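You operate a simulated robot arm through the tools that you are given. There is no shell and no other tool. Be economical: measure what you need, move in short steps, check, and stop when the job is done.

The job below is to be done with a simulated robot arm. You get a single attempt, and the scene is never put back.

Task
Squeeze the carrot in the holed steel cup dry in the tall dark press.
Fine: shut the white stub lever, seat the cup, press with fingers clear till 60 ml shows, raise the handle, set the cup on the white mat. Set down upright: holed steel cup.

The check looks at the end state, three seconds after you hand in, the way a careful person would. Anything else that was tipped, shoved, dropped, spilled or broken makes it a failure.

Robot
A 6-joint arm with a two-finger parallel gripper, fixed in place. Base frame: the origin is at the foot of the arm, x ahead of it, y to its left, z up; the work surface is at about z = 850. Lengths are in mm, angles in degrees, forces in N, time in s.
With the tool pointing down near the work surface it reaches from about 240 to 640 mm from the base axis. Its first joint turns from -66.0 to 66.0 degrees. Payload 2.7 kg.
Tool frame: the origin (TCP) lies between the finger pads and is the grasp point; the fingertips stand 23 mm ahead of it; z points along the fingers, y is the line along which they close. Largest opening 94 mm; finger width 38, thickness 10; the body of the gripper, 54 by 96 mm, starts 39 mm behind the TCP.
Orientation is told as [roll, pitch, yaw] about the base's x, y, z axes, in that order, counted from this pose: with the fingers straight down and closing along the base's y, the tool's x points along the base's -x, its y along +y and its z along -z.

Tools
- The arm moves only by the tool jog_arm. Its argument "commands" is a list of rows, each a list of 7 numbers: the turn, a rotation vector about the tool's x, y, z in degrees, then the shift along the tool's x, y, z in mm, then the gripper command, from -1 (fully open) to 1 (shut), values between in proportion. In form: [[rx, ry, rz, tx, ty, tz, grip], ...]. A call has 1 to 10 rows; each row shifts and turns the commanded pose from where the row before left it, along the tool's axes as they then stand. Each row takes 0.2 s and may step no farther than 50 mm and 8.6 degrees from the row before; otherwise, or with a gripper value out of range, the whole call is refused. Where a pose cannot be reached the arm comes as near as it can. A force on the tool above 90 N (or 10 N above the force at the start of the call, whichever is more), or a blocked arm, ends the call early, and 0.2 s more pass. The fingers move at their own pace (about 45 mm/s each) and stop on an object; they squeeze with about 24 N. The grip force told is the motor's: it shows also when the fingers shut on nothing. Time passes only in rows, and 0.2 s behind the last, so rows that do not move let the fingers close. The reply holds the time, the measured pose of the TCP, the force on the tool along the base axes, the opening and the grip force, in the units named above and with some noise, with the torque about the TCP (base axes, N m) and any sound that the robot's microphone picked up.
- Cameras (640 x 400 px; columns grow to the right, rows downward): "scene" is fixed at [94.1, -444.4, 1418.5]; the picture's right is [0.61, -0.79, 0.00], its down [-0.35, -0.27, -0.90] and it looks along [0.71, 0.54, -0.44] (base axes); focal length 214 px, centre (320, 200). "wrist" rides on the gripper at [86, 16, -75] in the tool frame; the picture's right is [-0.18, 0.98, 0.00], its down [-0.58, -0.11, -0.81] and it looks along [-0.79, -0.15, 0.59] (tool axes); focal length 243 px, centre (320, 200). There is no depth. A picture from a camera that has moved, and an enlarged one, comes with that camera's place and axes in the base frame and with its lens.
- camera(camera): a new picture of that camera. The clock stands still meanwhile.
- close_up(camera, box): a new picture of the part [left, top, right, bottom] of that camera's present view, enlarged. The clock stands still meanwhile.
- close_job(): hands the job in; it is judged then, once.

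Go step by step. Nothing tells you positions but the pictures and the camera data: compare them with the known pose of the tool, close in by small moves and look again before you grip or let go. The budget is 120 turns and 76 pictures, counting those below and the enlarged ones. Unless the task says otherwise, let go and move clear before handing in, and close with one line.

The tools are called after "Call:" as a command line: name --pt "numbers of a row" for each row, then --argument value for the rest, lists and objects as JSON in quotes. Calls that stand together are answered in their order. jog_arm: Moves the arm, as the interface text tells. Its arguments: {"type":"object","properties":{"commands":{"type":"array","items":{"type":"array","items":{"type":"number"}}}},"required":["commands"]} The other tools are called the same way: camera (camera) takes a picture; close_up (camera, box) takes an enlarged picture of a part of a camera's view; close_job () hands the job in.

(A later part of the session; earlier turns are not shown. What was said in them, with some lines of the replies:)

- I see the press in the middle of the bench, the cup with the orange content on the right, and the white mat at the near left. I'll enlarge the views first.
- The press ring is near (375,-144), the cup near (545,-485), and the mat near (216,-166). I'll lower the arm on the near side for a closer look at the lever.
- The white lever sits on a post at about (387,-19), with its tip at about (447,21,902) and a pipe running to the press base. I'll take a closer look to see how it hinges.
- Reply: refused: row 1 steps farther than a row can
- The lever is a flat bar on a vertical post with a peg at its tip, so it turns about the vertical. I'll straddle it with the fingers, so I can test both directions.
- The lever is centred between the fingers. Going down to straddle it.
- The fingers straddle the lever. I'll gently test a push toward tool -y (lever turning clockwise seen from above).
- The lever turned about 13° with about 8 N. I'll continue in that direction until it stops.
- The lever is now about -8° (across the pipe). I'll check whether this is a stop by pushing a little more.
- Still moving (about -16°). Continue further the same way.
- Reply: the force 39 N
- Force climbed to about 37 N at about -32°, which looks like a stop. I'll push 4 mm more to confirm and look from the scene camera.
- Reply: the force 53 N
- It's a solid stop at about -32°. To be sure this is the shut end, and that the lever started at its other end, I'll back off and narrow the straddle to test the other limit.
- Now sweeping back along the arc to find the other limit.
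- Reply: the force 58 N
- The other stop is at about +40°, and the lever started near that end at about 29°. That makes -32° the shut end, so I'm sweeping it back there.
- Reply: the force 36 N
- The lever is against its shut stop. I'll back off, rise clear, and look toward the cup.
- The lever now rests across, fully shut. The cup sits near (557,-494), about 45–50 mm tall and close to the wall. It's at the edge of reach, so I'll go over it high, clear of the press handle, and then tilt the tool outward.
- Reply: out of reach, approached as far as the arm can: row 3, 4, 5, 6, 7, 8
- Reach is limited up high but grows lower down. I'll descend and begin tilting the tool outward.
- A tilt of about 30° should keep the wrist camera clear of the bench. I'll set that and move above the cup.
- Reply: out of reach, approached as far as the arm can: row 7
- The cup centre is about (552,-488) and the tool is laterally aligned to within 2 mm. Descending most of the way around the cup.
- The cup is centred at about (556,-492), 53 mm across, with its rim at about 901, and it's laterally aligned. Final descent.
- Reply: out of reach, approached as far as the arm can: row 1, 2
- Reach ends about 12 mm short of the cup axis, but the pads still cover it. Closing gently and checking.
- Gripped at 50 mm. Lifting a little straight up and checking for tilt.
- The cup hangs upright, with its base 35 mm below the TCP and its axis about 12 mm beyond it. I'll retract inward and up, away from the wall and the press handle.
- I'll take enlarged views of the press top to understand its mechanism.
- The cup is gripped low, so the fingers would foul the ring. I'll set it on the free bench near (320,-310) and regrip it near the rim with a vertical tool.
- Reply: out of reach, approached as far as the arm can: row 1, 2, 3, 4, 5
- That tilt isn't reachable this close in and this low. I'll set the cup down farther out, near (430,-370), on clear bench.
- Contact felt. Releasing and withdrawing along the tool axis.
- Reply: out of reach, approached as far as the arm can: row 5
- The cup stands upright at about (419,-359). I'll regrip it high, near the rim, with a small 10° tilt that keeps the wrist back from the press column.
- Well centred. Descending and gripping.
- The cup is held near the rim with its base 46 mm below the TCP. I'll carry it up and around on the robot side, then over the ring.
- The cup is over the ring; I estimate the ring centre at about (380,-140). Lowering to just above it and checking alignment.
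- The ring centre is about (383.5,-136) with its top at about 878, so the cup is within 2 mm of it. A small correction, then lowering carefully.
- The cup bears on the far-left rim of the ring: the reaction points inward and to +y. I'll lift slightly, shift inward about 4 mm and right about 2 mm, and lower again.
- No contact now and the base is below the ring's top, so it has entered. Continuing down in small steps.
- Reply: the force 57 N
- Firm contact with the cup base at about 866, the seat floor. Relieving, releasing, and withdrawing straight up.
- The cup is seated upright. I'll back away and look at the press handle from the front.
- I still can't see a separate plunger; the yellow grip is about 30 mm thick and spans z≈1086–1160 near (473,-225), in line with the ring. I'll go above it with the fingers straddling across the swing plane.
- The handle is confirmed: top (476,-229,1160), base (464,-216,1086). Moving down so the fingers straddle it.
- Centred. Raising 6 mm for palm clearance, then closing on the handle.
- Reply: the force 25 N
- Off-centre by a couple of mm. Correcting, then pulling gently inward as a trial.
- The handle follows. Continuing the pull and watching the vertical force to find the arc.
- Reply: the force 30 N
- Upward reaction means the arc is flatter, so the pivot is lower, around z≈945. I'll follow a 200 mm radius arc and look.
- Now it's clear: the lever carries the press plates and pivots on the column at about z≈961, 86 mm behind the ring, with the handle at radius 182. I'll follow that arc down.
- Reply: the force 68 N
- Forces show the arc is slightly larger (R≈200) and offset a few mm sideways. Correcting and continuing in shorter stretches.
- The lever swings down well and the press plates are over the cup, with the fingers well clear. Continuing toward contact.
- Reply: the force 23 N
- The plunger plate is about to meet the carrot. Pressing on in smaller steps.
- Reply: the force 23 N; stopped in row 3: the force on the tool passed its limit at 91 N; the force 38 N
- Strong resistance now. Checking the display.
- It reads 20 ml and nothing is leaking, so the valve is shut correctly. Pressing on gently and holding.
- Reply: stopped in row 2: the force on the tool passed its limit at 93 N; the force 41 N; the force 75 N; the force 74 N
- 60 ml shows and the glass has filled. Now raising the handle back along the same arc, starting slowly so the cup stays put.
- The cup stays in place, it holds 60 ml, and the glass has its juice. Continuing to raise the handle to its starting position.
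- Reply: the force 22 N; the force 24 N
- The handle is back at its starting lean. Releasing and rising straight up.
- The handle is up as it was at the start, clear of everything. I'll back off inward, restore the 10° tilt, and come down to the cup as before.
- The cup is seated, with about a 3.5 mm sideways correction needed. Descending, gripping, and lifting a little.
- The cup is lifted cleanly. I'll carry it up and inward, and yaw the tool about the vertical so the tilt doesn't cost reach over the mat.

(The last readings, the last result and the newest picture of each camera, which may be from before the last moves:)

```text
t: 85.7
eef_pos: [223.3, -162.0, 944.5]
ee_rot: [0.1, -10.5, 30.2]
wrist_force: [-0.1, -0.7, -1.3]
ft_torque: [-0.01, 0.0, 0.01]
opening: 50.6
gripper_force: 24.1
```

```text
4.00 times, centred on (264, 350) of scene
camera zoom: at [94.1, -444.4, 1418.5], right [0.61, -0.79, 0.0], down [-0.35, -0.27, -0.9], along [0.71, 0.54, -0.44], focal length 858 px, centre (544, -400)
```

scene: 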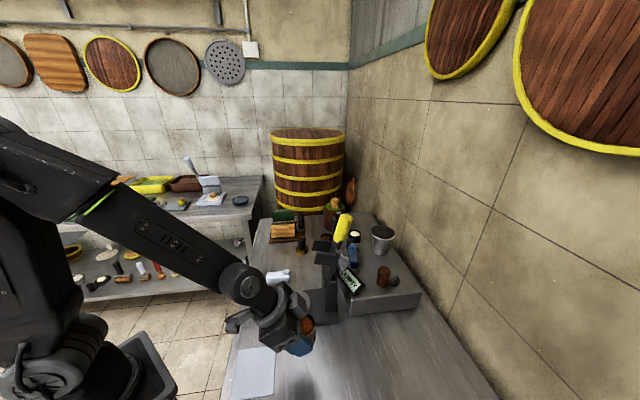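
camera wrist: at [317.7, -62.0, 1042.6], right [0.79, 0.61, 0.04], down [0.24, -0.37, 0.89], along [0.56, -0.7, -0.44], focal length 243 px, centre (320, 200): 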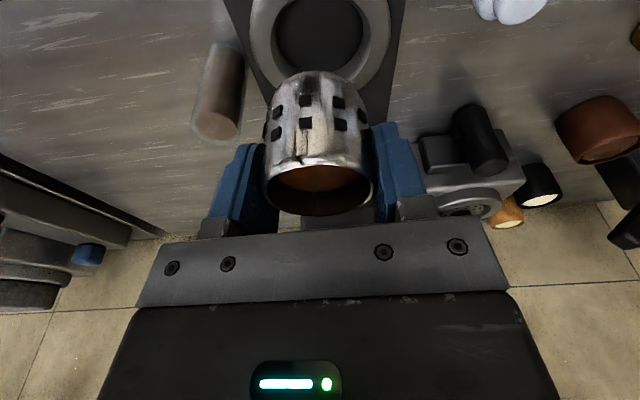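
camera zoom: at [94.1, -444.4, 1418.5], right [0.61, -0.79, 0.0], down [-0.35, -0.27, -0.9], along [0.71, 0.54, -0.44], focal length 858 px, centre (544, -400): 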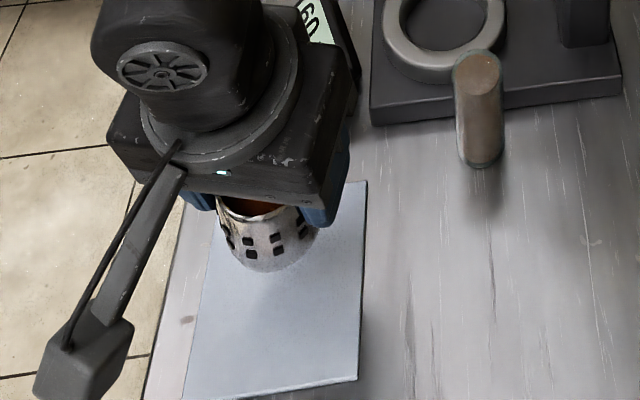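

The cup is over the middle of the mat. Lowering to contact.

Call:
jog_arm --pt "0 0 0 3.3 0 18 1" --pt "0 0 0 3.3 0 18 1" --pt "0 0 0 0.5 0 2.5 1" --pt "0 0 0 0 0 0 1"

```text
t: 86.7
eef_pos: [221.9, -163.9, 907.9]
ee_rot: [0.1, -10.5, 30.2]
wrist_force: [-0.2, 0.1, -1.4]
ft_torque: [0.03, 0.0, -0.01]
opening: 50.1
gripper_force: 24.2
```

Call:
jog_arm --pt "0 0 0 0.5 0 2.5 1" --pt "0 0 0 0.4 0 2 1" --pt "0 0 0 0 0 0 1"

```text
t: 87.5
eef_pos: [224.2, -163.9, 904.8]
ee_rot: [0.1, -10.6, 30.1]
wrist_force: [0.7, 0.1, 0.1]
ft_torque: [-0.01, 0.03, 0.0]
opening: 50.5
gripper_force: 23.9
```

Call:
jog_arm --pt "0 0 0 0.3 0 1.5 1" --pt "0 0 0 0.2 0 1 1" --pt "0 0 0 0 0 0 1"

```text
t: 88.3
eef_pos: [224.7, -163.7, 901.7]
ee_rot: [0.1, -10.5, 30.1]
wrist_force: [-0.5, -0.7, -0.6]
ft_torque: [-0.01, 0.0, -0.01]
opening: 50.5
gripper_force: 24.0
```

Call:
jog_arm --pt "0 0 0 0.2 0 1 1" --pt "0 0 0 0.2 0 1 1" --pt "0 0 0 0 0 0 1"

```text
t: 89.1
eef_pos: [223.6, -161.8, 899.6]
ee_rot: [0.2, -10.5, 30.2]
wrist_force: [0.0, 0.5, -1.0]
ft_torque: [0.0, 0.0, 0.05]
opening: 50.4
gripper_force: 23.4
```

Call:
jog_arm --pt "0 0 0 0.2 0 1 1" --pt "0 0 0 0.2 0 1 1" --pt "0 0 0 0 0 0 1"

```text
t: 89.9
eef_pos: [224.6, -162.3, 897.1]
ee_rot: [0.0, -10.6, 30.3]
wrist_force: [-1.4, 4.0, 18.9]
ft_torque: [0.04, 0.22, -0.03]
opening: 50.6
gripper_force: 23.6
```

Contact. Relieving slightly, releasing, and rising straight up.

Call:
jog_arm --pt "0 0 0 -0.15 0 -0.8 1" --pt "0 0 0 0 0 0 0.2" --pt "0 0 0 0 0 0 -0.4" --pt "0 0 0 0 0 0 -0.5" --pt "0 0 0 0 0 0 -0.5" --pt "0 0 0 -5 0 -28 -0.5" --pt "0 0 0 -8 0 -43 -0.5" --pt "0 0 0 -8 0 -43 -0.5" --pt "0 0 0 -8 0 -43 -0.5"

Call:
jog_arm --pt "0 0 0 0 40 -20 -0.5" --pt "0 0 0 0 40 -20 -0.5" --pt "0 0 0 0 40 -20 -0.5"

Call:
camera --camera "scene"

```text
t: 91.9
eef_pos: [224.4, -165.3, 1057.4]
ee_rot: [0.2, -10.5, 30.1]
wrist_force: [0.0, -0.5, 1.0]
ft_torque: [-0.02, -0.03, -0.01]
opening: 70.6
gripper_force: 0.0
```

```text
t: 92.7
eef_pos: [154.5, -66.4, 1116.1]
ee_rot: [0.1, -10.5, 30.0]
wrist_force: [0.5, -0.8, 0.4]
ft_torque: [-0.01, -0.03, 0.06]
opening: 70.6
gripper_force: 0.0
```

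```text
1 pictures are left
```

scene: 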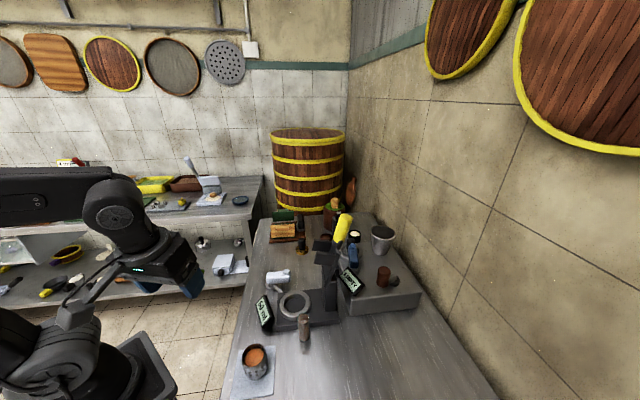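

The cup stands upright on the white mat, the handle is raised, the display still reads 60 ml, and the glass holds the juice. The arm is clear, so I'm handing in.

Call:
close_job

```text
The job is handed in.
```

The carrot is pressed to 60 ml with the white lever shut and the handle back up, and the holed steel cup stands upright on the white mat.
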